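You operate a simulated robot arm through the tools that you are given. There is no shell and no other tool. Be economical: measure what you need, move in short steps, check, and stop when the job is done.

You are at the controls of a simulated robot arm. One attempt, no reset.

## Task
Take the red pad on the bench top behind the furnace and put it away on the wall bench near the doors. Then put the grey pad on the bench top behind the furnace away on the bench facing the furnace. Then take the small white box from the bench top behind the furnace and leave it on the black dish. Then put the orange handled tin on the corner wall bench. Then put the white roll on the third shelf from the top of the corner bay. Then take the white card that says "HOT" from the top of the short bench and leave it on the grey block on the top of the short bench. Keep to this order. Set down upright: small white box, orange handled tin.

It is judged by the outcome, as a careful person would: the job done as asked, and still so three seconds after it is handed in. It fails if anything else is knocked over, pushed out of place, dropped, spilled or broken.

## Robot
A 6-joint arm with a two-finger gripper on a trunk, on a base that drives. Base frame: it is fixed to the floor where the robot stands at the start and does not move with it; the origin is under the middle of the robot, x ahead of it, y to its left, z up; the surface under the hand at the start is at about z = 80. Units: cm, rad, N and s.
With the tool pointing down near the work surface it reaches from about 12 to 84 cm from the robot's upright axis, wherever it stands. Its first joint turns from -2.897 to 2.897 rad. Places, roughly: bench facing the furnace [380, 60, 80]; black dish (16x21x4 cm) [40, 70, 80]; corner wall bench [320, -460, 90]; grey block (12x12x3 cm) [-120, 230, 80]; grey pad (15x8x2 cm) [30, 10, 80]; orange handled tin (22x11x13 cm) [380, -230, 80]; red pad (7x10x4 cm) [70, 0, 80]; small white box [75, 50, 75]; third shelf of the corner bay [350, 220, 90]; wall bench near the doors [-40, -460, 90]; white card [-100, 225, 75]; white roll (7x7x3 cm) [400, -140, 80]. Payload 1.66 kg.
Tool frame: the origin (TCP) lies between the finger pads and is the grasp point; the fingertips stand 1.6 cm ahead of it; z points along the fingers, y is the line along which they close. The gripper opens to 11.1 cm. The gripper's body begins 10.4 cm behind the TCP.
Orientation is that of the tool frame in the base frame, as a unit quaternion [x, y, z, w]. With the fingers straight down and closing along the base's y, the tool's x points along the base's -x, its y along +y and its z along -z.

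## Interface
- The arm moves only by the tool move_arm. Its argument "rows" is one flat list of numbers, 7 for each row, row after row: the turn, a rotation vector about the tool's x, y, z in rad, then the shift along the tool's x, y, z in cm, then the opening, from 0 (shut) to 1 (fully open). In form: [ax, ay, az, x, y, z, gripper, ax, ay, az, x, y, z, gripper, ...]. A call has 1 to 10 rows; each row is the pose to reach, as a shift and turn from the pose commanded when the call began, along the tool's axes at that moment. A row lasts 0.2 s, in which the tool goes at most 5 cm and 0.15 rad; a call with a longer step from one row to the next is refused whole, and so is a gripper value outside its range. A pose out of reach is approached as far as the arm can. The call stops where the force on the tool passes 40 N (or 10 N more than at its start, if that is more) or the arm is blocked; 0.2 s more then pass. The fingers move at their own pace and stop on an object; they squeeze with about 32 N. The grip force told is the motor's: it shows also when the fingers shut on nothing. Time passes only in rows, and 0.2 s behind the last, so rows that repeat a pose let the fingers close. It gives the time, the measured TCP pose, the force on the tool (base axes), the opening and the grip force at its end, in the units of the frame above (readings bear some noise), with the torque about the TCP (base axes, N m) and any sound that the robot's microphone picked up.
- Cameras (640 x 400 px; columns grow to the right, rows downward): "scene" is now at [4.76, 19.91, 146.32]; the picture's right is [0.14, -0.99, 0.00], its down [-0.86, -0.12, -0.50] and it looks along [0.49, 0.07, -0.87] (base axes); focal length 279 px, centre (320, 200). "wrist" rides on the gripper at [7, 1.4, -14.3] in the tool frame; the picture's right is [-0.19, 0.98, 0.00], its down [-0.87, -0.17, -0.47] and it looks along [-0.46, -0.09, 0.88] (tool axes); focal length 230 px, centre (320, 200). There is no depth. A picture from a camera that has moved, and an enlarged one, comes with that camera's place and axes in the base frame and with its lens.
- grab_frame(camera): a new picture of that camera. The clock stands still meanwhile.
- move_column(by): slides the trunk up (or, below 0, down) by that many cm; the arm and the scene camera ride with it, the base frame stays. It gives what a move gives, with no picture.
- base_move(legs): drives the robot by 1 to 6 legs, each [ahead, left, turn to the left] in cm, cm and rad, along the robot's own axes; the way and the turn of a leg run together, so that a leg with both is an arc; at most 150 cm and 3.142 rad a leg. The arm and the cameras ride along, it lands a little off, and it stops where it bumps. It gives what a move gives.
- pan_tilt(pan, tilt): turns the head with the scene camera to pan (to the left, within 2.094 rad either way) and tilt (down, from -0.506 to 1.204), counted from straight ahead of the robot. It gives what a move gives.
- enlarge(camera, box): a new picture of the part [left, top, right, bottom] of that camera's present view, enlarged. The clock stands still meanwhile.
- hand_in(): hands the job in; it is judged then, once.

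Go step by step. Nothing tells you exact positions but the pictures and the camera data: compare them with the known pose of the tool, close in by small moves and look again before you grip or let go. The budget is 186 turns and 164 pictures, counting those below and the enlarged ones. Unless the task says otherwise, let go and move clear before handing in, and close with one line.

The tools are called after "Call:" as name(argument=value, ...) on one line, values as JSON. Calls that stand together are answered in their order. move_arm: Moves the arm, as the interface text tells. Its arguments: {"type":"object","properties":{"rows":{"type":"array","items":{"type":"number"}}},"required":["rows"]} The other tools are called the same way: move_column (by) slides the trunk up or down; base_move (legs) drives the base; pan_tilt (pan, tilt) turns the head that bears the scene camera; grab_frame (camera) takes a picture; enlarge (camera, box) takes an enlarged picture of a part of a camera's view; hand_in () hands the job in.

At the start:

```text
clock: 0.0
eef_pos: [31.89, 27.46, 103.24]
tool_rot: [0.0, 1.0, -0.001, 0.0]
contact_force: [0.2, -0.1, 0.8]
wrist_torque: [0.01, -0.01, 0.0]
gripper_width: 11.09
finger_force: 0.0
trunk travel left (down, up): [-7.5, 51.5]
robot x, y, heading: [-0.19, -0.27, 0.004]
head pan, tilt: [0.136, 1.051]
```

scene: 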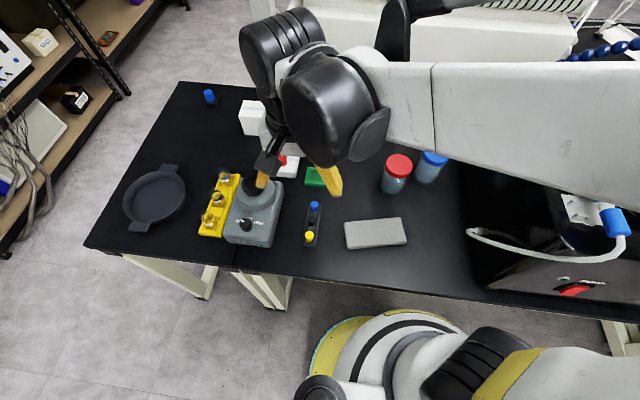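
wrist: 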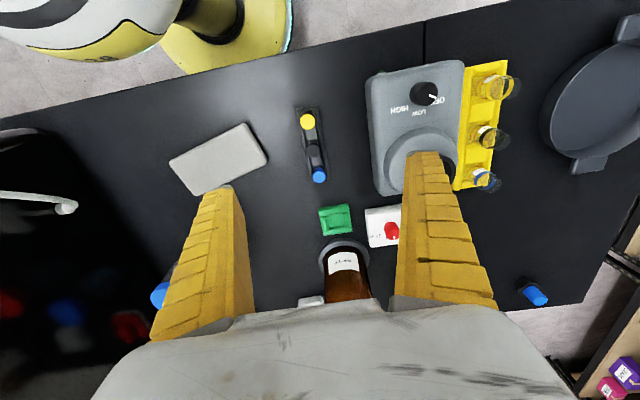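

I see the bench with the grey pad, black dish, jars and a hot plate; the red pad is hidden behind the arm. I'll look around with the head first.

Call:
pan_tilt(pan=-0.3, tilt=0.7)

Call:
grab_frame(camera="scene")

Call:
pan_tilt(pan=0.5, tilt=0.4)

Call:
grab_frame(camera="scene")

Call:
pan_tilt(pan=-1.5, tilt=0.3)

Call:
grab_frame(camera="scene")

```text
clock: 0.9
eef_pos: [31.82, 27.43, 103.24]
tool_rot: [-0.001, 1.0, 0.0, 0.0]
contact_force: [-1.0, 0.3, -0.2]
wrist_torque: [-0.02, 0.01, 0.03]
gripper_width: 11.07
finger_force: 0.1
trunk travel left (down, up): [-7.5, 51.5]
robot x, y, heading: [-0.01, -0.08, -0.001]
head pan, tilt: [-0.3, 0.7]
```

```text
161 pictures are left
camera scene: at [6.3, 16.51, 149.0], right [-0.29, -0.96, 0.0], down [-0.62, 0.19, -0.76], along [0.73, -0.23, -0.64], focal length 279 px, centre (320, 200)
```

scene: 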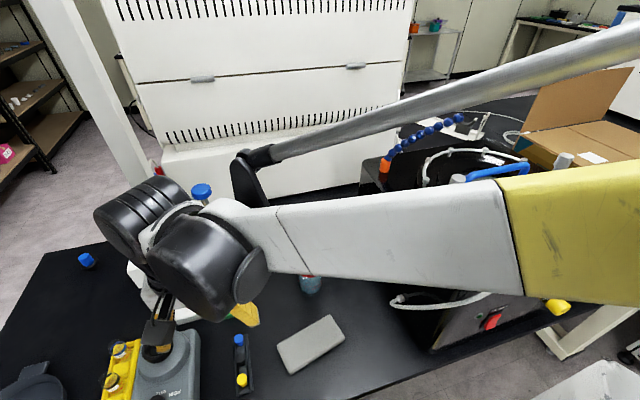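

```text
clock: 2.0
eef_pos: [31.98, 27.47, 103.4]
tool_rot: [-0.001, 1.0, 0.0, 0.0]
contact_force: [0.8, 0.4, 0.5]
wrist_torque: [-0.03, 0.0, -0.03]
gripper_width: 11.11
finger_force: 0.1
trunk travel left (down, up): [-7.5, 51.5]
robot x, y, heading: [0.11, 0.17, 0.001]
head pan, tilt: [0.499, 0.4]
```

```text
160 pictures are left
camera scene: at [6.32, 23.44, 151.69], right [0.48, -0.88, 0.0], down [-0.34, -0.19, -0.92], along [0.81, 0.44, -0.39], focal length 279 px, centre (320, 200)
```

scene: 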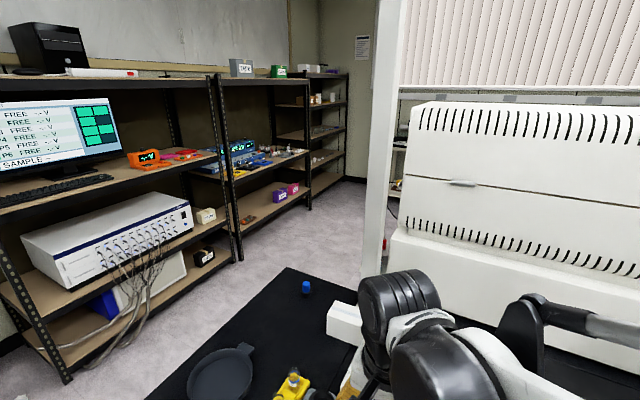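

```text
clock: 4.0
eef_pos: [32.03, 27.46, 103.32]
tool_rot: [0.0, 1.0, -0.001, -0.001]
contact_force: [0.5, 0.0, 0.0]
wrist_torque: [-0.01, 0.0, 0.04]
gripper_width: 11.07
finger_force: 0.1
trunk travel left (down, up): [-7.5, 51.5]
robot x, y, heading: [-0.0, 0.2, 0.002]
head pan, tilt: [-1.499, 0.3]
```

```text
159 pictures are left
camera scene: at [-1.15, 9.7, 152.62], right [-1.0, -0.07, 0.0], down [-0.02, 0.29, -0.96], along [0.07, -0.95, -0.3], focal length 279 px, centre (320, 200)
```

scene: 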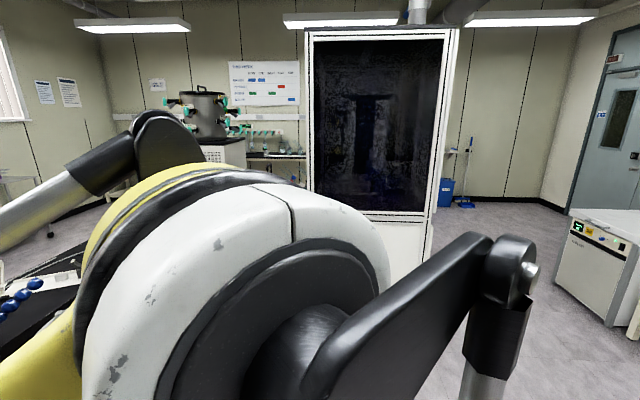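

The arm blocks the view of the red pad. I'll shift the hand toward it, higher, and look with the wrist camera.

Call:
move_arm(rows=[0, 0, 0, -2, -3, -2, 1, 0, 0, 0, -4, -6, -4, 1, 0, 0, 0, -6, -9, -6, 1, 0, 0, 0, -8, -12, -8, 1, 0, 0, 0, -10, -15, -10, 1, 0, 0, 0, -12, -18, -10, 1])

Call:
grab_frame(camera="wrist")

Call:
pan_tilt(pan=0.1, tilt=0.8)

Call:
grab_frame(camera="scene")

```text
clock: 5.3
eef_pos: [43.89, 9.37, 113.18]
tool_rot: [0.0, 1.0, 0.0, 0.0]
contact_force: [-0.3, 0.2, -0.1]
wrist_torque: [-0.03, -0.03, -0.01]
gripper_width: 11.06
finger_force: 0.1
trunk travel left (down, up): [-7.5, 51.5]
robot x, y, heading: [0.18, 0.07, 0.001]
head pan, tilt: [-1.499, 0.3]
```

```text
158 pictures are left
camera wrist: at [36.9, 10.7, 127.32], right [0.19, 0.98, 0.0], down [0.87, -0.17, 0.47], along [0.46, -0.09, -0.88], focal length 230 px, centre (320, 200)
```

wrist: 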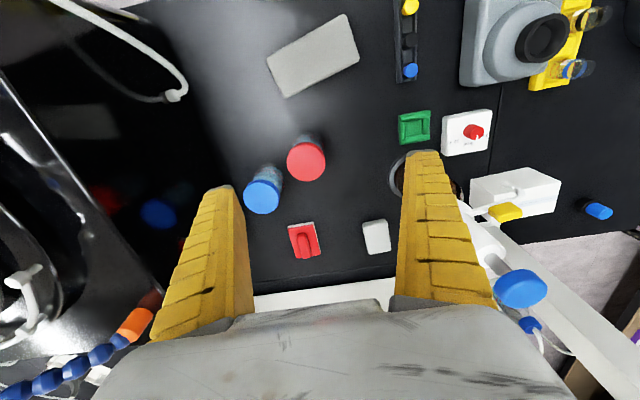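

```text
clock: 7.0
eef_pos: [43.78, 9.56, 113.07]
tool_rot: [0.0, 1.0, 0.0, 0.0]
contact_force: [-0.3, -0.1, 0.5]
wrist_torque: [-0.01, 0.0, -0.02]
gripper_width: 11.09
finger_force: 0.1
trunk travel left (down, up): [-7.5, 51.5]
robot x, y, heading: [-0.03, -0.05, 0.003]
head pan, tilt: [0.099, 0.799]
```

```text
157 pictures are left
camera scene: at [6.21, 19.81, 148.18], right [0.1, -1.0, 0.0], down [-0.71, -0.07, -0.7], along [0.69, 0.07, -0.72], focal length 279 px, centre (320, 200)
```

scene: 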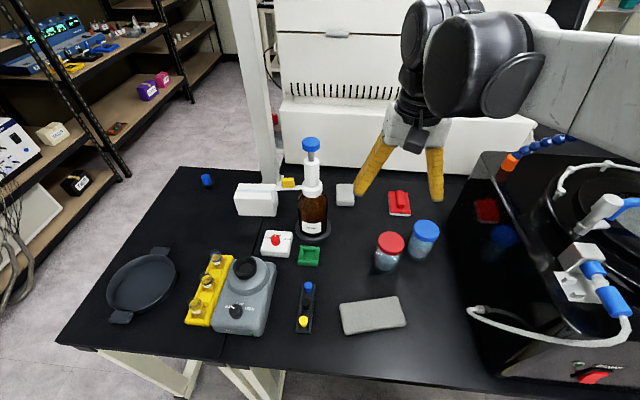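

The red pad sits at about (72, 0) and the grey pad at about (33, 10). I'll zoom in on the possible white boxes.

Call:
enlarge(camera="scene", box=[180, 130, 460, 305])

Call:
enlarge(camera="wrist", box=[230, 100, 640, 356])

```text
2.29 times, centred on (320, 218) of scene
camera zoom: at [6.21, 19.81, 148.18], right [0.1, -1.0, 0.0], down [-0.71, -0.07, -0.7], along [0.69, 0.07, -0.72], focal length 637 px, centre (320, 160)
```

zoom: 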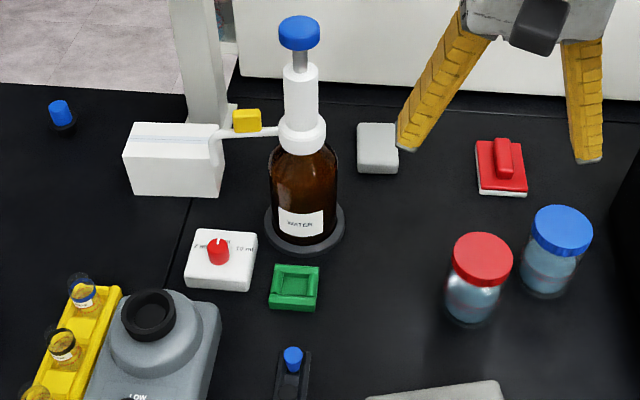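

```text
1.56 times, centred on (435, 228) of wrist
camera zoom: at [36.86, 10.77, 127.31], right [0.19, 0.98, 0.0], down [0.87, -0.17, 0.47], along [0.46, -0.09, -0.88], focal length 359 px, centre (140, 156)
```

zoom: 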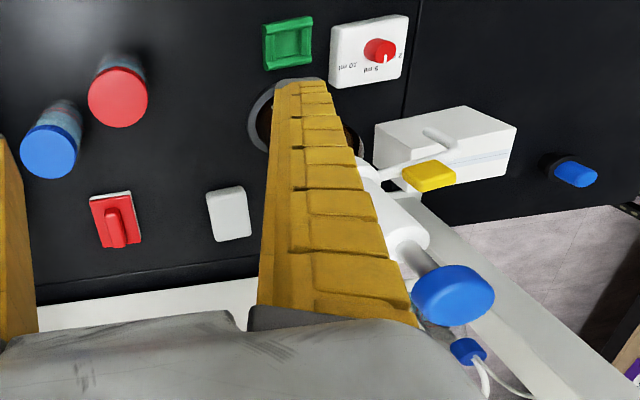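

The small white box must be the cardboard box under the dispenser's spout, at about (65, 46). The red pad has a handle bar, so I'll go over it now.

Call:
move_arm(rows=[0, 0, 0, -4, -2, 1, 1, 0, 0, 0, -8, -4, 2, 1, 0, 0, 0, -12, -6, 4, 1, 0, 0, 0, -16, -8, 6, 1, 0, 0, 0, -20, -9, 8, 0.6, 0, 0, 0, -24, -9.5, 10, 0.6, 0, 0, 0, -26, -9.5, 13, 0.6])

Call:
grab_frame(camera="wrist")

Call:
grab_frame(camera="scene")

```text
clock: 8.6
eef_pos: [69.8, 0.02, 100.12]
tool_rot: [0.0, 1.0, 0.0, 0.001]
contact_force: [0.2, 0.6, -0.6]
wrist_torque: [0.01, 0.0, 0.0]
gripper_width: 6.83
finger_force: 1.3
trunk travel left (down, up): [-7.5, 51.5]
robot x, y, heading: [0.33, -0.19, 0.004]
head pan, tilt: [0.099, 0.799]
```

```text
154 pictures are left
camera wrist: at [63.01, 1.35, 114.31], right [0.19, 0.98, 0.0], down [0.87, -0.17, 0.47], along [0.46, -0.09, -0.88], focal length 230 px, centre (320, 200)
```

wrist: 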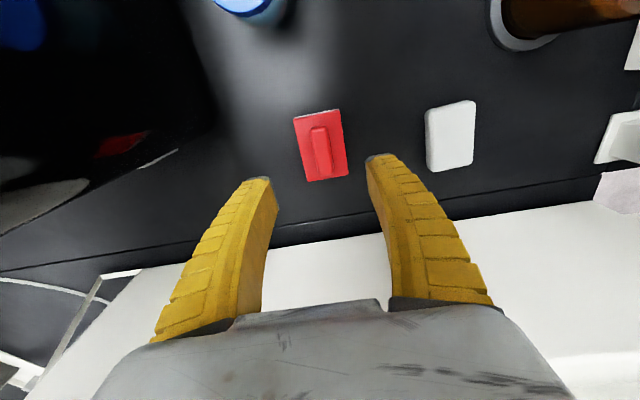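

```text
153 pictures are left
camera scene: at [6.25, 19.81, 148.17], right [0.1, -1.0, 0.0], down [-0.71, -0.07, -0.7], along [0.69, 0.07, -0.72], focal length 279 px, centre (320, 200)
```

scene: 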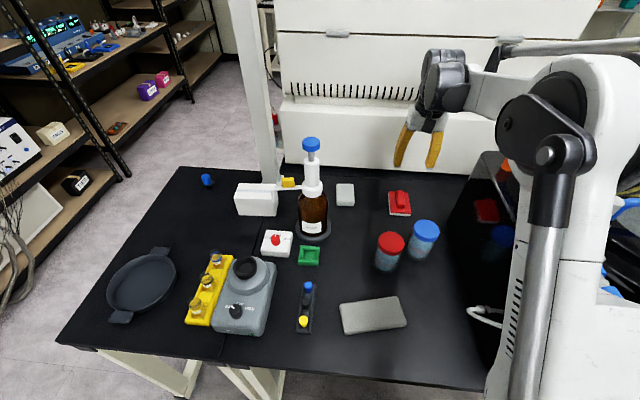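

The handle is at about (71.7, -0.2), its top at about z 84 and running along x. I'll descend in steps.

Call:
move_arm(rows=[0, 0, 0, -1, -0.2, 4, 0.6, 0, 0, 0, -1.9, -0.2, 8, 0.6, 0, 0, 0, -1.9, -0.2, 11, 0.6, 0, 0, 0, -1.9, -0.2, 13.5, 0.6])

Call:
grab_frame(camera="wrist")

Call:
enlarge(camera="scene", box=[340, 130, 480, 218])

```text
clock: 9.6
eef_pos: [71.87, -0.29, 86.67]
tool_rot: [0.0, 1.0, 0.0, -0.001]
contact_force: [0.8, -0.1, 0.6]
wrist_torque: [0.0, -0.01, -0.03]
gripper_width: 6.83
finger_force: 1.2
trunk travel left (down, up): [-7.5, 51.5]
robot x, y, heading: [-0.01, 0.01, 0.001]
head pan, tilt: [0.099, 0.799]
```

```text
152 pictures are left
camera wrist: at [64.98, 1.01, 100.88], right [0.19, 0.98, 0.0], down [0.87, -0.17, 0.47], along [0.46, -0.09, -0.88], focal length 230 px, centre (320, 200)
```

wrist: 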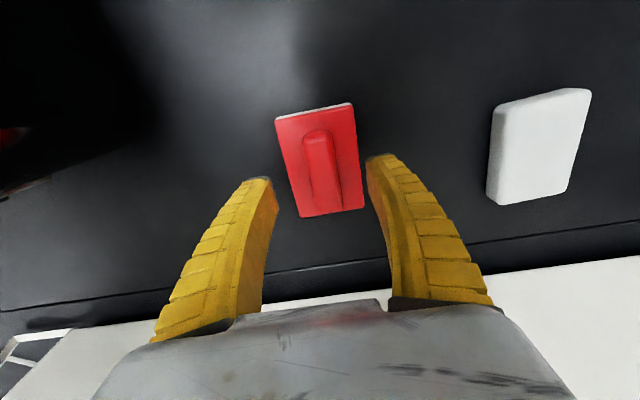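

```text
4.55 times, centred on (410, 174) of scene
camera zoom: at [6.21, 19.81, 148.18], right [0.1, -1.0, 0.0], down [-0.71, -0.07, -0.7], along [0.69, 0.07, -0.72], focal length 1266 px, centre (-89, 318)
```

zoom: 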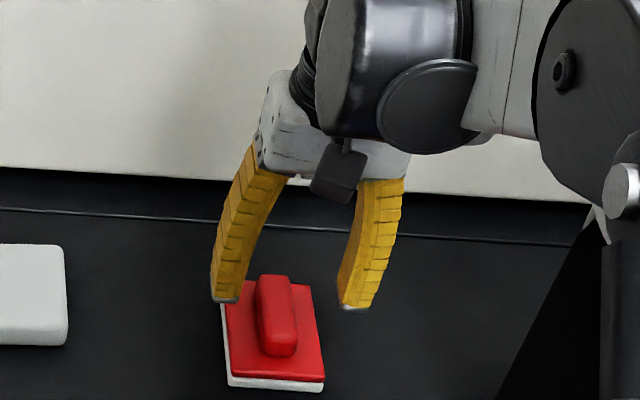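

The fingers straddle the handle well. I'll go down 2.8 cm and close.

Call:
move_arm(rows=[0, 0, 0, 0, 0.2, 1.4, 0.6, 0, 0, 0, 0, 0.2, 2.8, 0.6, 0, 0, 0, 0, 0.2, 2.8, 0, 0, 0, 0, 0, 0.2, 2.8, 0, 0, 0, 0, 0, 0.2, 2.8, 0])

Call:
enlarge(camera="scene", box=[340, 130, 480, 218])

```text
clock: 10.8
eef_pos: [71.82, -0.16, 83.92]
tool_rot: [0.0, 1.0, 0.0, 0.0]
contact_force: [2.5, -0.6, 7.8]
wrist_torque: [0.01, 0.01, 0.0]
gripper_width: 1.94
finger_force: 32.0
trunk travel left (down, up): [-7.5, 51.5]
robot x, y, heading: [-0.01, 0.12, -0.002]
head pan, tilt: [0.099, 0.799]
```

```text
4.55 times, centred on (410, 174) of scene
camera zoom: at [6.16, 19.81, 148.19], right [0.1, -1.0, 0.0], down [-0.71, -0.07, -0.7], along [0.69, 0.07, -0.72], focal length 1266 px, centre (-89, 318)
```

zoom: 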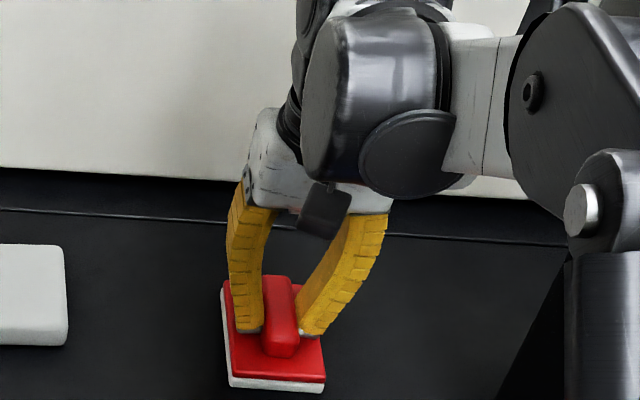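

Gripped. I'll lift clear and pull back over the robot's near side.

Call:
move_arm(rows=[0, 0, 0, 0, 0, -3, 0, 0, 0, 0, 0, 0, -7, 0, 0, 0, 0, 0, 0, -11, 0, 0, 0, 0, 0, 0, -15, 0, 0, 0, 0, 0, 0, -19, 0, 0, 0, 0, 4, 0, -21, 0, 0, 0, 0, 8, 0, -23, 0, 0, 0, 0, 12, 0, -25, 0, 0, 0, 0, 16, 0, -26, 0, 0, 0, 0, 20, 0, -26, 0])

Call:
move_arm(rows=[0, 0, 0, 4, 0, 0, 0, 0, 0, 0, 8, 0, 0, 0, 0, 0, 0, 12, 0, 0, 0, 0, 0, 0, 16, 0, 0, 0])

Call:
grab_frame(camera="wrist")

Call:
pan_tilt(pan=-2.09, tilt=0.45)

Call:
grab_frame(camera="scene")

Call:
pan_tilt(pan=2.09, tilt=0.45)

Call:
grab_frame(camera="scene")

```text
clock: 13.0
eef_pos: [51.83, 0.19, 109.93]
tool_rot: [0.0, 1.0, 0.0, 0.001]
contact_force: [0.5, 0.4, -0.9]
wrist_torque: [-0.04, 0.0, 0.02]
gripper_width: 1.66
finger_force: 31.5
trunk travel left (down, up): [-7.5, 51.5]
robot x, y, heading: [0.54, -0.27, -0.005]
head pan, tilt: [0.099, 0.799]
```

```text
clock: 14.0
eef_pos: [35.76, 0.0, 110.06]
tool_rot: [-0.001, 1.0, -0.001, 0.0]
contact_force: [-0.7, 0.5, -0.4]
wrist_torque: [0.0, -0.01, 0.0]
gripper_width: 1.64
finger_force: 31.5
trunk travel left (down, up): [-7.5, 51.5]
robot x, y, heading: [-0.26, 0.34, -0.002]
head pan, tilt: [0.099, 0.799]
```

```text
149 pictures are left
camera wrist: at [28.76, 1.29, 124.16], right [0.19, 0.98, 0.0], down [0.87, -0.17, 0.47], along [0.46, -0.09, -0.88], focal length 230 px, centre (320, 200)
```

wrist: 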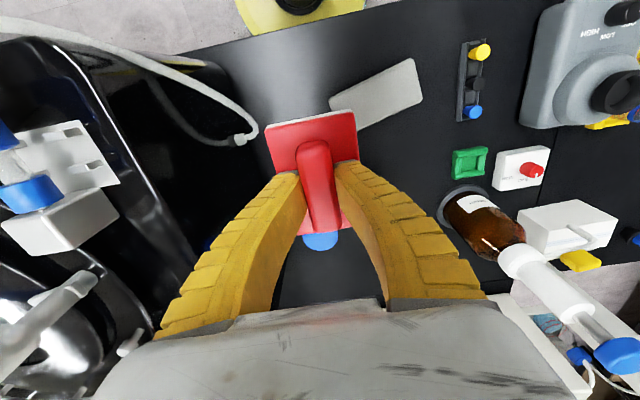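

```text
clock: 16.1
eef_pos: [35.74, -0.11, 110.05]
tool_rot: [0.0, 1.0, 0.0, 0.0]
contact_force: [0.5, -0.6, -0.7]
wrist_torque: [0.0, 0.02, 0.0]
gripper_width: 1.66
finger_force: 31.9
trunk travel left (down, up): [-7.5, 51.5]
robot x, y, heading: [0.11, 0.07, 0.001]
head pan, tilt: [-2.089, 0.45]
```

```text
148 pictures are left
camera scene: at [-6.37, 11.02, 151.22], right [-0.87, 0.49, 0.0], down [0.22, 0.38, -0.9], along [-0.45, -0.78, -0.44], focal length 279 px, centre (320, 200)
```

scene: 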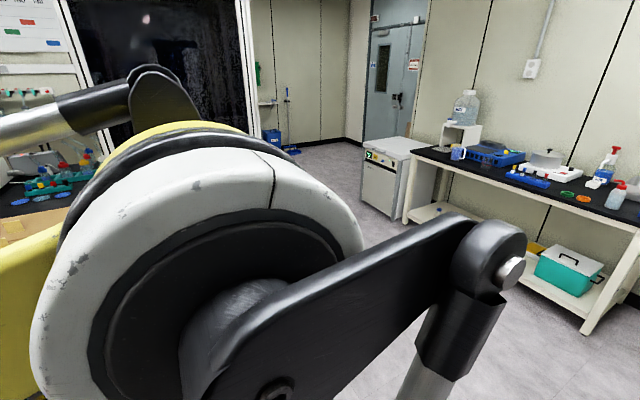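

```text
clock: 19.5
eef_pos: [35.86, 0.01, 109.92]
tool_rot: [0.0, 1.0, -0.001, 0.0]
contact_force: [0.3, 1.2, 0.2]
wrist_torque: [0.06, -0.01, -0.03]
gripper_width: 1.69
finger_force: 32.1
trunk travel left (down, up): [-7.5, 51.5]
robot x, y, heading: [-0.05, 0.1, -0.004]
head pan, tilt: [2.089, 0.45]
```

```text
147 pictures are left
camera scene: at [-6.37, 27.0, 151.22], right [0.87, 0.5, 0.0], down [0.22, -0.38, -0.9], along [-0.45, 0.78, -0.44], focal length 279 px, centre (320, 200)
```

scene: 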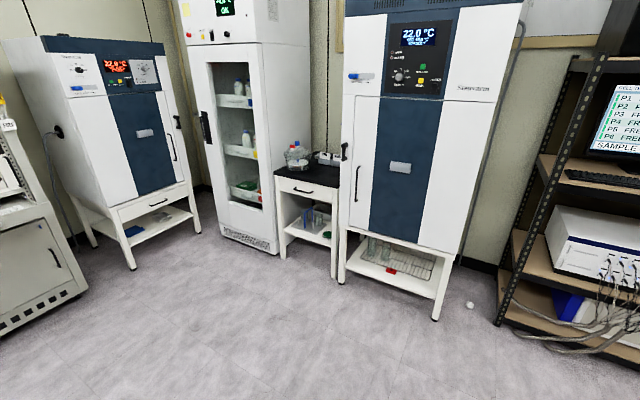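

The red pad is held. I'll back away from the bench, turn right, and look toward the far wall for the wall bench near the doors.

Call:
base_move(legs=[[-60, 0, 0], [0, 0, -1.57]])

Call:
pan_tilt(pan=0, tilt=0.3)

Call:
grab_frame(camera="scene")

Call:
pan_tilt(pan=0.9, tilt=0.3)

Call:
grab_frame(camera="scene")

Call:
pan_tilt(pan=-0.9, tilt=0.4)

Call:
grab_frame(camera="scene")

```text
clock: 26.7
eef_pos: [-60.22, -35.96, 109.87]
tool_rot: [0.707, 0.707, 0.0, 0.0]
contact_force: [-0.6, -0.1, -0.9]
wrist_torque: [-0.01, 0.02, 0.01]
gripper_width: 1.65
finger_force: 32.0
trunk travel left (down, up): [-7.5, 51.5]
robot x, y, heading: [-60.12, 0.12, -1.572]
head pan, tilt: [2.089, 0.45]
```

```text
clock: 28.7
eef_pos: [-60.2, -35.98, 109.86]
tool_rot: [0.706, 0.708, 0.0, 0.0]
contact_force: [-1.2, 0.4, 0.7]
wrist_torque: [0.0, 0.06, 0.04]
gripper_width: 1.67
finger_force: 31.7
trunk travel left (down, up): [-7.5, 51.5]
robot x, y, heading: [-60.09, -0.03, -1.566]
head pan, tilt: [0.0, 0.3]
```

```text
146 pictures are left
camera scene: at [-41.1, -7.46, 152.62], right [-1.0, 0.0, 0.0], down [0.0, 0.3, -0.96], along [0.0, -0.96, -0.3], focal length 279 px, centre (320, 200)
```

scene: 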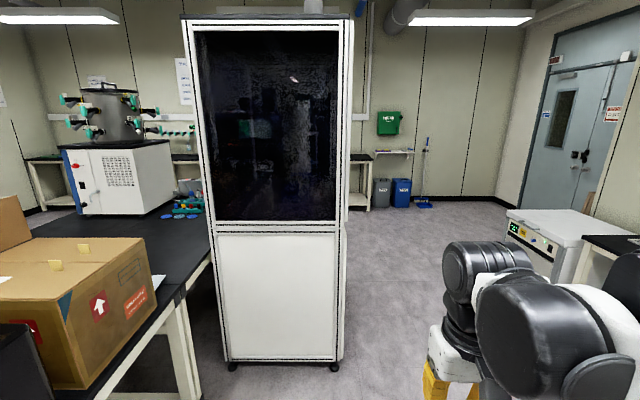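

```text
clock: 29.9
eef_pos: [-60.25, -35.93, 109.98]
tool_rot: [0.707, 0.707, 0.001, 0.0]
contact_force: [-1.3, 0.5, -0.7]
wrist_torque: [0.02, -0.02, -0.02]
gripper_width: 1.68
finger_force: 31.7
trunk travel left (down, up): [-7.5, 51.5]
robot x, y, heading: [-60.01, -0.12, -1.569]
head pan, tilt: [0.901, 0.3]
```

```text
145 pictures are left
camera scene: at [-33.8, -3.91, 152.62], right [-0.62, -0.78, 0.0], down [-0.23, 0.18, -0.96], along [0.75, -0.59, -0.3], focal length 279 px, centre (320, 200)
```

scene: 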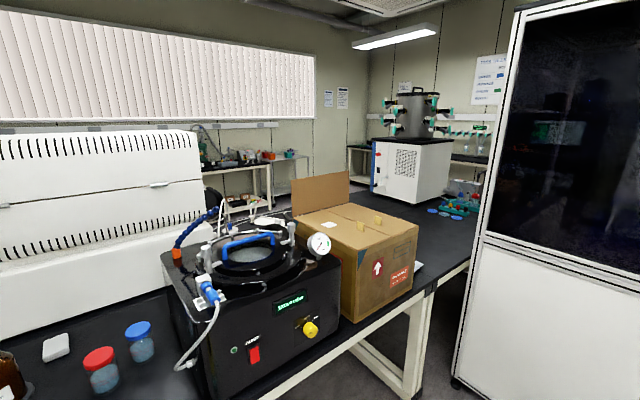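

```text
clock: 31.7
eef_pos: [-60.22, -35.96, 109.88]
tool_rot: [0.706, 0.708, 0.0, 0.0]
contact_force: [-0.6, 0.5, -1.1]
wrist_torque: [-0.01, 0.0, 0.01]
gripper_width: 1.63
finger_force: 32.1
trunk travel left (down, up): [-7.5, 51.5]
robot x, y, heading: [-60.33, -0.05, -1.564]
head pan, tilt: [-0.901, 0.4]
```

```text
144 pictures are left
camera scene: at [-48.37, -3.89, 151.69], right [-0.62, 0.78, 0.0], down [0.3, 0.24, -0.92], along [-0.72, -0.57, -0.39], focal length 279 px, centre (320, 200)
```

scene: 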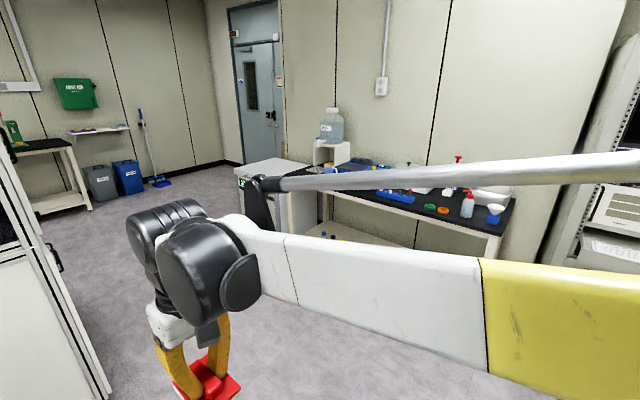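

A tall cabinet (x from -52 to 18, y about -147) stands before the wall bench, with a clear aisle on its right. I'll drive down the aisle and look again.

Call:
base_move(legs=[[0, -50, 0], [150, 0, 0], [130, 0, 0]])

Call:
pan_tilt(pan=0.4, tilt=0.5)

Call:
grab_frame(camera="scene")

Call:
pan_tilt(pan=1.3, tilt=0.5)

Call:
grab_frame(camera="scene")

```text
clock: 47.8
eef_pos: [-107.97, -316.52, 110.0]
tool_rot: [0.699, 0.716, 0.0, 0.0]
contact_force: [0.3, -0.3, -0.6]
wrist_torque: [0.01, -0.02, 0.01]
gripper_width: 1.67
finger_force: 31.8
trunk travel left (down, up): [-7.5, 51.5]
robot x, y, heading: [-109.05, -280.75, -1.542]
head pan, tilt: [-0.901, 0.4]
```

```text
clock: 49.3
eef_pos: [-108.03, -316.6, 109.96]
tool_rot: [0.698, 0.716, 0.0, 0.0]
contact_force: [-0.3, -0.6, -0.1]
wrist_torque: [0.03, 0.03, -0.03]
gripper_width: 1.65
finger_force: 32.3
trunk travel left (down, up): [-7.5, 51.5]
robot x, y, heading: [-109.19, -280.86, -1.551]
head pan, tilt: [0.4, 0.499]
```

```text
143 pictures are left
camera scene: at [-85.96, -286.63, 150.78], right [-0.91, -0.41, 0.0], down [-0.2, 0.44, -0.88], along [0.36, -0.8, -0.48], focal length 279 px, centre (320, 200)
```

scene: 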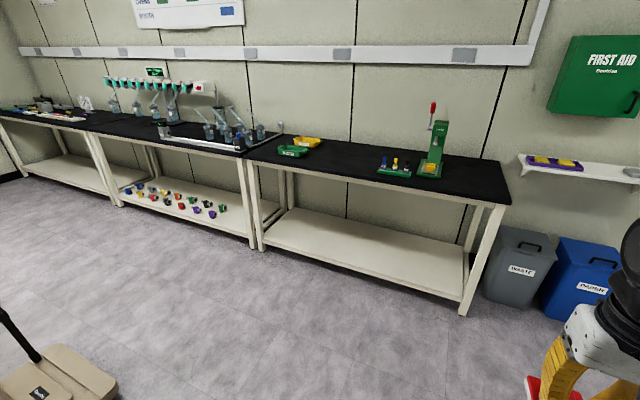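

```text
clock: 50.5
eef_pos: [-107.97, -316.51, 109.95]
tool_rot: [0.698, 0.716, 0.0, 0.0]
contact_force: [-0.7, 0.0, -0.7]
wrist_torque: [-0.03, -0.02, 0.0]
gripper_width: 1.65
finger_force: 31.7
trunk travel left (down, up): [-7.5, 51.5]
robot x, y, heading: [-108.75, -280.98, -1.546]
head pan, tilt: [1.3, 0.499]
```

```text
142 pictures are left
camera scene: at [-80.88, -280.56, 150.78], right [-0.24, -0.97, 0.0], down [-0.46, 0.12, -0.88], along [0.85, -0.21, -0.48], focal length 279 px, centre (320, 200)
```

scene: 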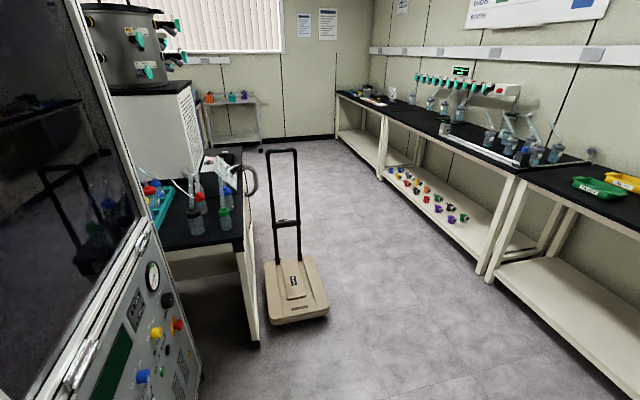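

The bench nearest the doors spans x from -119 to 30 and y from -480 to -420, with free space around x = -40 between the green tray and the rack. I'll drive up to it there.

Call:
base_move(legs=[[70, 0, -0.025], [0, 68, 0], [22, 0, 0]])

Call:
pan_tilt(pan=0, tilt=0.85)

Call:
grab_frame(camera="scene")

Call:
grab_frame(camera="wrist")

```text
clock: 58.9
eef_pos: [-41.07, -408.6, 109.97]
tool_rot: [0.706, 0.709, 0.0, -0.001]
contact_force: [0.3, -0.7, 0.8]
wrist_torque: [-0.01, 0.04, 0.01]
gripper_width: 1.69
finger_force: 32.2
trunk travel left (down, up): [-7.5, 51.5]
robot x, y, heading: [-41.48, -372.44, -1.562]
head pan, tilt: [1.3, 0.499]
```

```text
clock: 60.4
eef_pos: [-41.04, -408.69, 109.95]
tool_rot: [0.705, 0.709, 0.0, 0.0]
contact_force: [0.2, 0.1, -0.3]
wrist_torque: [-0.04, 0.01, -0.02]
gripper_width: 1.66
finger_force: 31.8
trunk travel left (down, up): [-7.5, 51.5]
robot x, y, heading: [-41.06, -372.86, -1.566]
head pan, tilt: [0.0, 0.85]
```

```text
141 pictures are left
camera scene: at [-22.06, -378.55, 147.78], right [-1.0, -0.01, 0.0], down [0.0, 0.75, -0.66], along [0.0, -0.66, -0.75], focal length 279 px, centre (320, 200)
```

scene: 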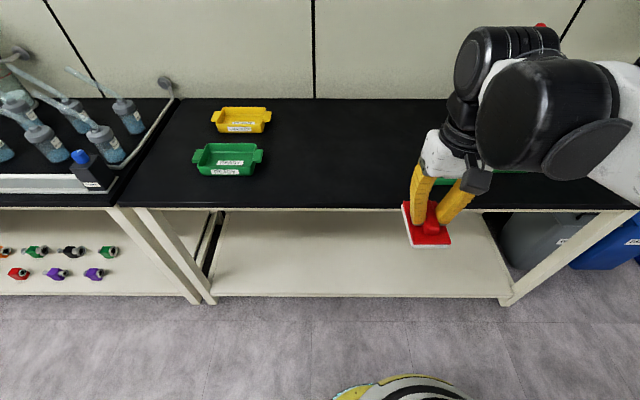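

```text
140 pictures are left
camera wrist: at [-39.73, -401.69, 124.15], right [0.98, -0.18, 0.0], down [-0.16, -0.87, 0.47], along [-0.09, -0.46, -0.88], focal length 230 px, centre (320, 200)
```

wrist: 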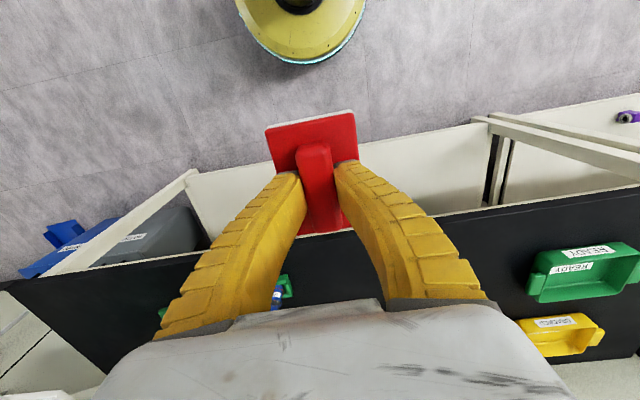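

I'll put the pad in the free spot at about (-30, -448), moving there at height first.

Call:
move_arm(rows=[0, 0, 0, -4, 1.1, 0, 0, 0, 0, 0, -8, 2.2, 0, 0, 0, 0, 0, -12, 3.3, 0, 0, 0, 0, 0, -16, 4.4, 0, 0, 0, 0, 0, -20, 5.5, 0, 0, 0, 0, 0, -24, 6.6, 0, 0, 0, 0, 0, -28, 7.7, 0, 0, 0, 0, 0, -32, 8.8, 0, 0, 0, 0, 0, -36, 9.9, 2, 0, 0, 0, 0, -39, 11, 5, 0])

Call:
grab_frame(camera="scene")

Call:
grab_frame(camera="wrist")

```text
clock: 62.6
eef_pos: [-29.85, -447.86, 104.78]
tool_rot: [0.705, 0.709, 0.0, 0.001]
contact_force: [-0.2, 0.4, -0.9]
wrist_torque: [-0.02, 0.0, 0.0]
gripper_width: 1.66
finger_force: 32.1
trunk travel left (down, up): [-7.5, 51.5]
robot x, y, heading: [-41.24, -372.56, -1.566]
head pan, tilt: [0.0, 0.85]
```

```text
139 pictures are left
camera scene: at [-22.05, -378.61, 147.77], right [-1.0, -0.01, 0.0], down [0.0, 0.75, -0.66], along [0.0, -0.66, -0.75], focal length 279 px, centre (320, 200)
```

scene: 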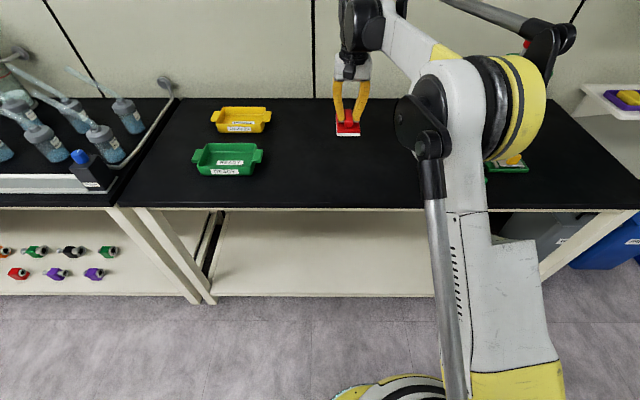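

```text
138 pictures are left
camera wrist: at [-28.47, -440.9, 118.98], right [0.98, -0.19, 0.0], down [-0.16, -0.87, 0.47], along [-0.09, -0.46, -0.88], focal length 230 px, centre (320, 200)
```

wrist: 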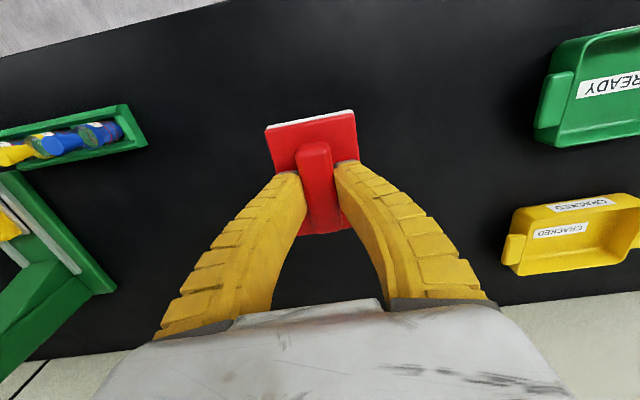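

It's clear below. I'll descend gently until the pad touches.

Call:
move_arm(rows=[0, 0, 0, 0, 0, 3, 0, 0, 0, 0, 0, 0, 6, 0, 0, 0, 0, 0, 0, 8, 0, 0, 0, 0, 0, 0, 9, 0, 0, 0, 0, 0, 0, 9.4, 0, 0, 0, 0, 0, 0, 9.7, 0])

Call:
grab_frame(camera="wrist")

Call:
enlarge(camera="scene", box=[290, 90, 418, 170])

```text
clock: 64.0
eef_pos: [-29.87, -447.56, 95.24]
tool_rot: [0.705, 0.709, -0.001, 0.0]
contact_force: [0.4, -0.4, -0.5]
wrist_torque: [0.02, 0.05, -0.01]
gripper_width: 1.65
finger_force: 31.7
trunk travel left (down, up): [-7.5, 51.5]
robot x, y, heading: [-41.54, -372.88, -1.568]
head pan, tilt: [0.0, 0.85]
```

```text
137 pictures are left
camera wrist: at [-28.6, -440.62, 109.42], right [0.98, -0.18, 0.0], down [-0.16, -0.87, 0.47], along [-0.09, -0.46, -0.88], focal length 230 px, centre (320, 200)
```

wrist: 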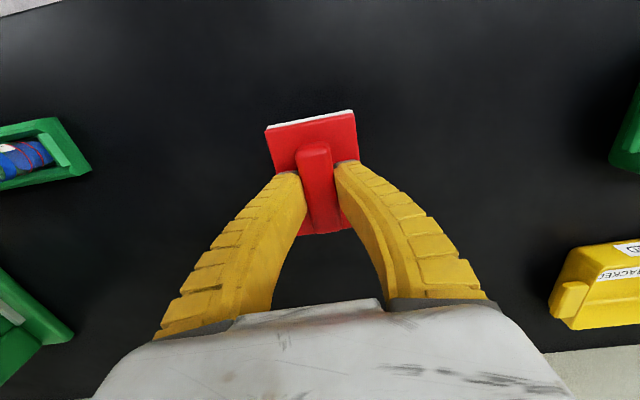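

```text
5.00 times, centred on (354, 130) of scene
camera zoom: at [-22.06, -378.55, 147.78], right [-1.0, -0.01, 0.0], down [0.0, 0.75, -0.66], along [0.0, -0.66, -0.75], focal length 1393 px, centre (150, 550)
```

zoom: 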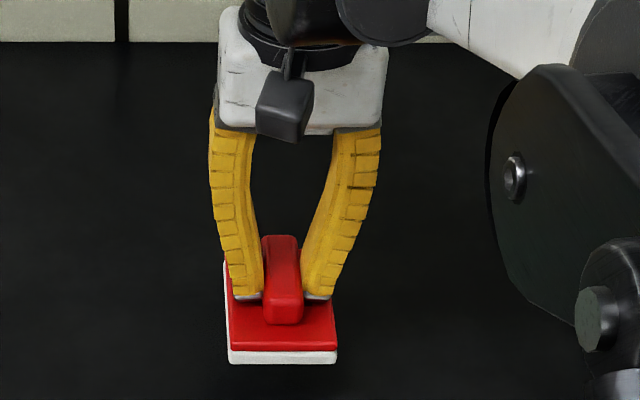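

Call:
move_arm(rows=[0, 0, 0, 0, 0, 0.4, 0, 0, 0, 0, 0, 0, 0.8, 0, 0, 0, 0, 0, 0, 1.2, 0, 0, 0, 0, 0, 0, 1.6, 0, 0, 0, 0, 0, 0, 2.0, 0, 0, 0, 0, 0, 0, 2.4, 0, 0, 0, 0, 0, 0, 2.8, 0, 0, 0, 0, 0, 0, 3.2, 0])

Call:
enlarge(camera="scene", box=[290, 90, 418, 170])

```text
clock: 65.8
eef_pos: [-29.83, -447.48, 92.06]
tool_rot: [0.705, 0.709, 0.0, -0.001]
contact_force: [-0.3, -0.4, -0.4]
wrist_torque: [-0.01, 0.02, 0.02]
gripper_width: 1.67
finger_force: 31.7
trunk travel left (down, up): [-7.5, 51.5]
robot x, y, heading: [-41.3, -372.8, -1.567]
head pan, tilt: [0.0, 0.85]
```

```text
5.00 times, centred on (354, 130) of scene
camera zoom: at [-22.06, -378.55, 147.78], right [-1.0, -0.01, 0.0], down [0.0, 0.75, -0.66], along [0.0, -0.66, -0.75], focal length 1393 px, centre (150, 550)
```

zoom: 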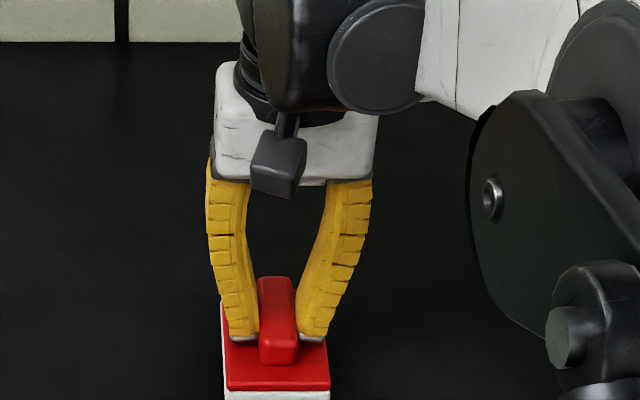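

Call:
move_arm(rows=[0, 0, 0, 0, 0, 0.4, 0, 0, 0, 0, 0, 0, 0.8, 0, 0, 0, 0, 0, 0, 1.2, 0, 0, 0, 0, 0, 0, 1.6, 0, 0, 0, 0, 0, 0, 2.0, 0, 0, 0, 0, 0, 0, 2.4, 0, 0, 0, 0, 0, 0, 2.8, 0, 0, 0, 0, 0, 0, 3.2, 0, 0, 0, 0, 0, 0, 3.6, 0, 0, 0, 0, 0, 0, 4, 0])

Call:
enlarge(camera="scene", box=[290, 100, 418, 180])

Call:
grab_frame(camera="wrist")

```text
clock: 68.0
eef_pos: [-29.84, -447.55, 88.35]
tool_rot: [0.705, 0.709, -0.001, 0.001]
contact_force: [1.1, -4.6, 26.6]
wrist_torque: [0.03, 0.03, 0.03]
gripper_width: 3.62
finger_force: 33.2
trunk travel left (down, up): [-7.5, 51.5]
robot x, y, heading: [-41.29, -372.54, -1.567]
head pan, tilt: [0.0, 0.85]
```

```text
5.00 times, centred on (354, 140) of scene
camera zoom: at [-22.1, -378.32, 147.81], right [-1.0, 0.0, 0.0], down [0.0, 0.75, -0.66], along [0.0, -0.66, -0.75], focal length 1393 px, centre (150, 500)
```

zoom: 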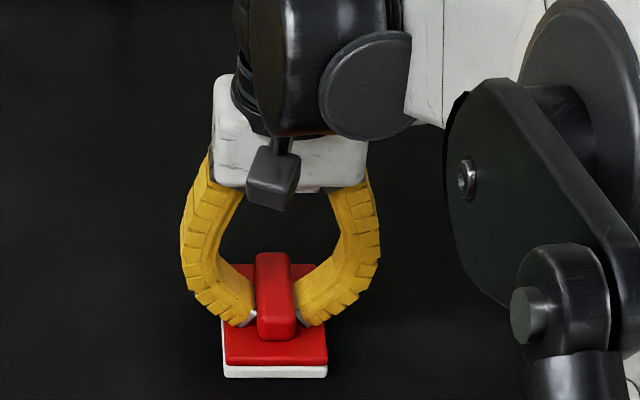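

```text
133 pictures are left
camera wrist: at [-28.56, -440.48, 102.42], right [0.98, -0.19, 0.0], down [-0.16, -0.87, 0.47], along [-0.09, -0.47, -0.88], focal length 230 px, centre (320, 200)
```

wrist: 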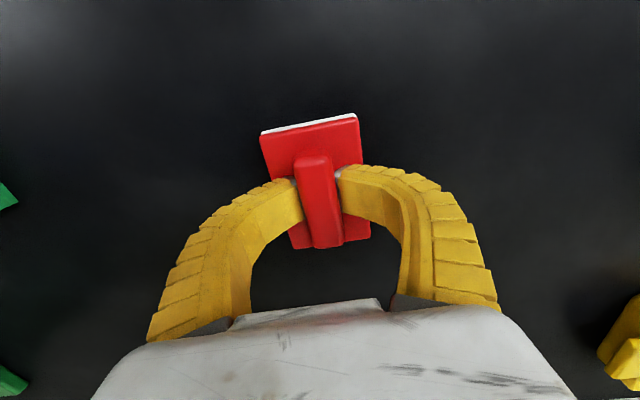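

It's resting on the bench and the soft fingers are bending. I'll relieve the press a little, open and rise.

Call:
move_arm(rows=[0, 0, 0, 0, 0, -0.6, 0, 0, 0, 0, 0, 0, -0.9, 0.3, 0, 0, 0, 0, 0, -0.9, 0.55, 0, 0, 0, 0, 0, -1.5, 0.55, 0, 0, 0, 0, 0, -4, 0.55, 0, 0, 0, 0, 0, -8, 0.55, 0, 0, 0, 0, 0, -13, 0.55, 0, 0, 0, 0, 0, -18, 0.55, 0, 0, 0, 0, 0, -22, 0.55])

Call:
grab_frame(camera="scene")

```text
clock: 70.0
eef_pos: [-30.08, -447.77, 110.14]
tool_rot: [0.705, 0.709, 0.0, 0.0]
contact_force: [0.0, -0.6, 0.8]
wrist_torque: [-0.02, 0.02, 0.02]
gripper_width: 6.28
finger_force: 1.2
trunk travel left (down, up): [-7.5, 51.5]
robot x, y, heading: [-41.41, -372.59, -1.566]
head pan, tilt: [0.0, 0.85]
```

```text
132 pictures are left
camera scene: at [-22.07, -378.53, 147.78], right [-1.0, -0.01, 0.0], down [0.0, 0.75, -0.66], along [0.0, -0.66, -0.75], focal length 279 px, centre (320, 200)
```

scene: 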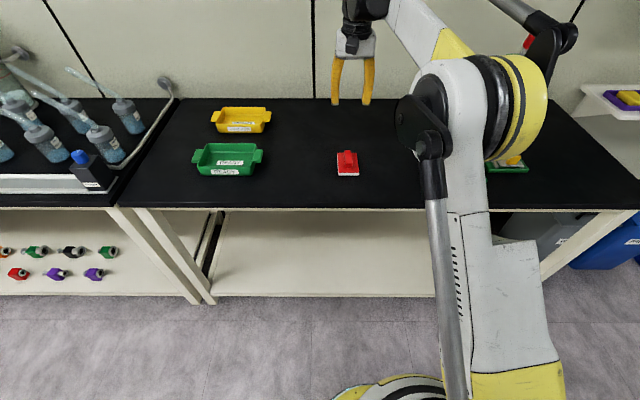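

The red pad is placed. I'll retract the arm and drive back the way I came.

Call:
move_arm(rows=[0, 0, 0, 4, -1.1, 0, 0.5, 0, 0, 0, 8, -2.2, 0, 0.5, 0, 0, 0, 12, -3.3, 0, 0.5, 0, 0, 0, 16, -4.4, 0, 0.5, 0, 0, 0, 20, -5.5, 0, 0.5, 0, 0, 0, 24, -6.6, 0, 0.5, 0, 0, 0, 28, -7.7, 0, 0.5, 0, 0, 0, 32, -8.8, 0, 0.5, 0, 0, 0, 36, -9.9, 0, 0.5, 0, 0, 0, 39, -11, 0, 0.5])

Call:
base_move(legs=[[-25, 0, 0], [0, -66, 0], [-150, 0, 0], [-150, 0, 0], [-47, 0, 0], [0, 0, 1.566]])

Call:
pan_tilt(pan=0, tilt=0.6)

Call:
grab_frame(camera="scene")

```text
clock: 72.2
eef_pos: [-41.18, -408.63, 110.09]
tool_rot: [0.705, 0.709, 0.0, 0.0]
contact_force: [-0.6, -0.2, 0.5]
wrist_torque: [-0.02, 0.01, 0.01]
gripper_width: 5.77
finger_force: 0.9
trunk travel left (down, up): [-7.5, 51.5]
robot x, y, heading: [-41.04, -372.87, -1.57]
head pan, tilt: [0.0, 0.85]
```

```text
clock: 97.3
eef_pos: [-75.32, -5.23, 110.06]
tool_rot: [-0.016, 1.0, 0.0, -0.001]
contact_force: [-0.1, 0.3, -0.9]
wrist_torque: [0.02, 0.02, 0.01]
gripper_width: 5.79
finger_force: 1.0
trunk travel left (down, up): [-7.5, 51.5]
robot x, y, heading: [-111.34, -6.62, 0.032]
head pan, tilt: [0.0, 0.85]
```

```text
clock: 98.1
eef_pos: [-75.27, -5.26, 110.06]
tool_rot: [-0.016, 1.0, 0.0, 0.0]
contact_force: [0.2, 0.1, 0.2]
wrist_torque: [-0.03, 0.01, -0.02]
gripper_width: 5.76
finger_force: 1.2
trunk travel left (down, up): [-7.5, 51.5]
robot x, y, heading: [-111.09, -6.06, 0.03]
head pan, tilt: [0.0, 0.6]
```

```text
131 pictures are left
camera scene: at [-104.74, 12.96, 149.86], right [0.03, -1.0, 0.0], down [-0.57, -0.02, -0.82], along [0.82, 0.03, -0.57], focal length 279 px, centre (320, 200)
```

scene: 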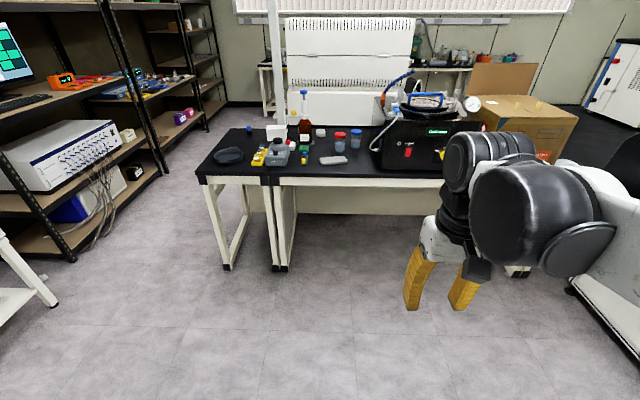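

Back in the aisle. I'll drive to the bench for the grey pad.

Call:
base_move(legs=[[60, 6, -0.03], [47, 0, 0]])

Call:
pan_tilt(pan=-0.1, tilt=1.0)

Call:
grab_frame(camera="scene")

Call:
grab_frame(camera="wrist")

```text
clock: 103.9
eef_pos: [30.49, 0.42, 109.94]
tool_rot: [0.002, 1.0, 0.0, 0.0]
contact_force: [0.4, -0.8, 0.9]
wrist_torque: [0.02, 0.03, -0.01]
gripper_width: 5.76
finger_force: 0.8
trunk travel left (down, up): [-7.5, 51.5]
robot x, y, heading: [-5.23, 0.65, -0.006]
head pan, tilt: [0.0, 0.6]
```

```text
clock: 104.8
eef_pos: [30.67, 0.3, 110.02]
tool_rot: [0.001, 1.0, 0.0, -0.001]
contact_force: [0.2, 0.0, -0.3]
wrist_torque: [-0.04, 0.0, 0.03]
gripper_width: 5.76
finger_force: 1.6
trunk travel left (down, up): [-7.5, 51.5]
robot x, y, heading: [-5.34, 0.55, -0.002]
head pan, tilt: [-0.099, 1.0]
```

```text
130 pictures are left
camera scene: at [-0.09, 18.81, 146.67], right [-0.1, -0.99, 0.0], down [-0.84, 0.09, -0.54], along [0.54, -0.06, -0.84], focal length 279 px, centre (320, 200)
```

scene: 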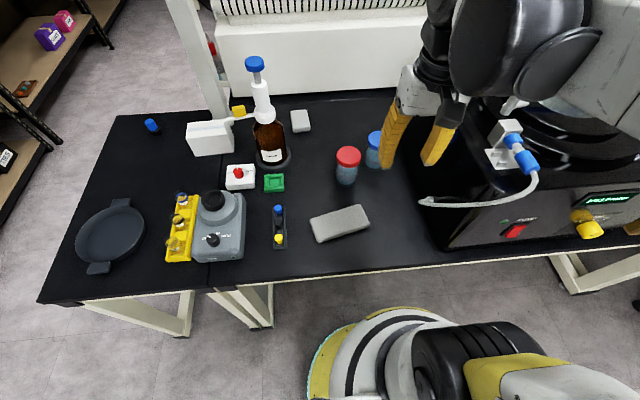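

```text
129 pictures are left
camera wrist: at [23.68, 1.64, 124.25], right [0.19, 0.98, 0.0], down [0.86, -0.17, 0.47], along [0.46, -0.09, -0.88], focal length 230 px, centre (320, 200)
```

wrist: 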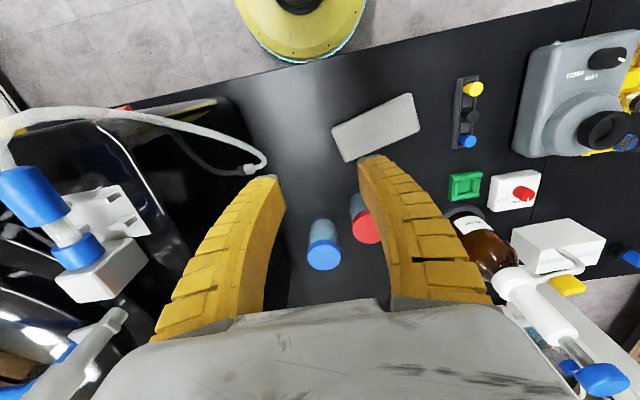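

The grey pad is centred at about (33.7, 10), its long axis along (-0.22, 0.98). I'll turn the gripper 1.353 rad so it closes across the 8 cm width and hover above.

Call:
move_arm(rows=[0, 0, 0.1353, -0.3, 1, 0.8, 1, 0, 0, 0.2706, -0.6, 2, 1.6, 1, 0, 0, 0.4059, -0.9, 3, 2.4, 1, 0, 0, 0.5412, -1.2, 4, 3.2, 1, 0, 0, 0.6765, -1.5, 5, 4, 1, 0, 0, 0.8118, -1.8, 6, 4.8, 1, 0, 0, 0.9471, -2.1, 7, 5.6, 1, 0, 0, 1.0824, -2.4, 8, 6.4, 1, 0, 0, 1.2177, -2.7, 9, 7.2, 1, 0, 0, 1.353, -3, 9.7, 8, 1])

Call:
grab_frame(camera="wrist")

Call:
grab_frame(camera="scene")

```text
clock: 107.0
eef_pos: [33.62, 10.05, 101.92]
tool_rot: [0.628, 0.778, 0.0, -0.001]
contact_force: [-0.1, 0.1, 0.0]
wrist_torque: [0.03, -0.02, 0.02]
gripper_width: 11.1
finger_force: 0.1
trunk travel left (down, up): [-7.5, 51.5]
robot x, y, heading: [-5.15, 0.28, -0.005]
head pan, tilt: [-0.099, 1.0]
```

```text
128 pictures are left
camera wrist: at [33.46, 17.14, 116.13], right [1.0, 0.02, 0.0], down [0.02, -0.88, 0.47], along [0.01, -0.47, -0.88], focal length 230 px, centre (320, 200)
```

wrist: 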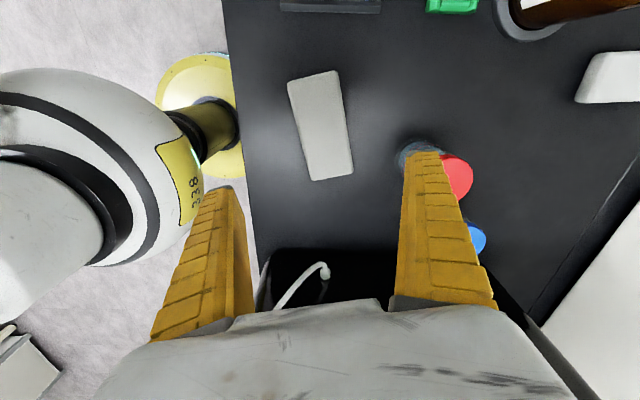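

```text
127 pictures are left
camera scene: at [-0.08, 18.81, 146.66], right [-0.1, -0.99, 0.0], down [-0.84, 0.09, -0.54], along [0.54, -0.06, -0.84], focal length 279 px, centre (320, 200)
```

scene: 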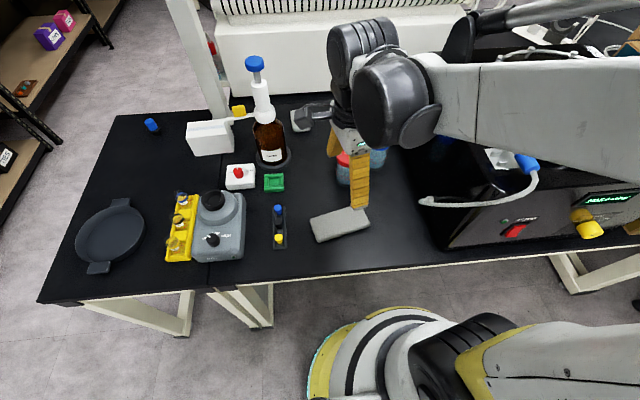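

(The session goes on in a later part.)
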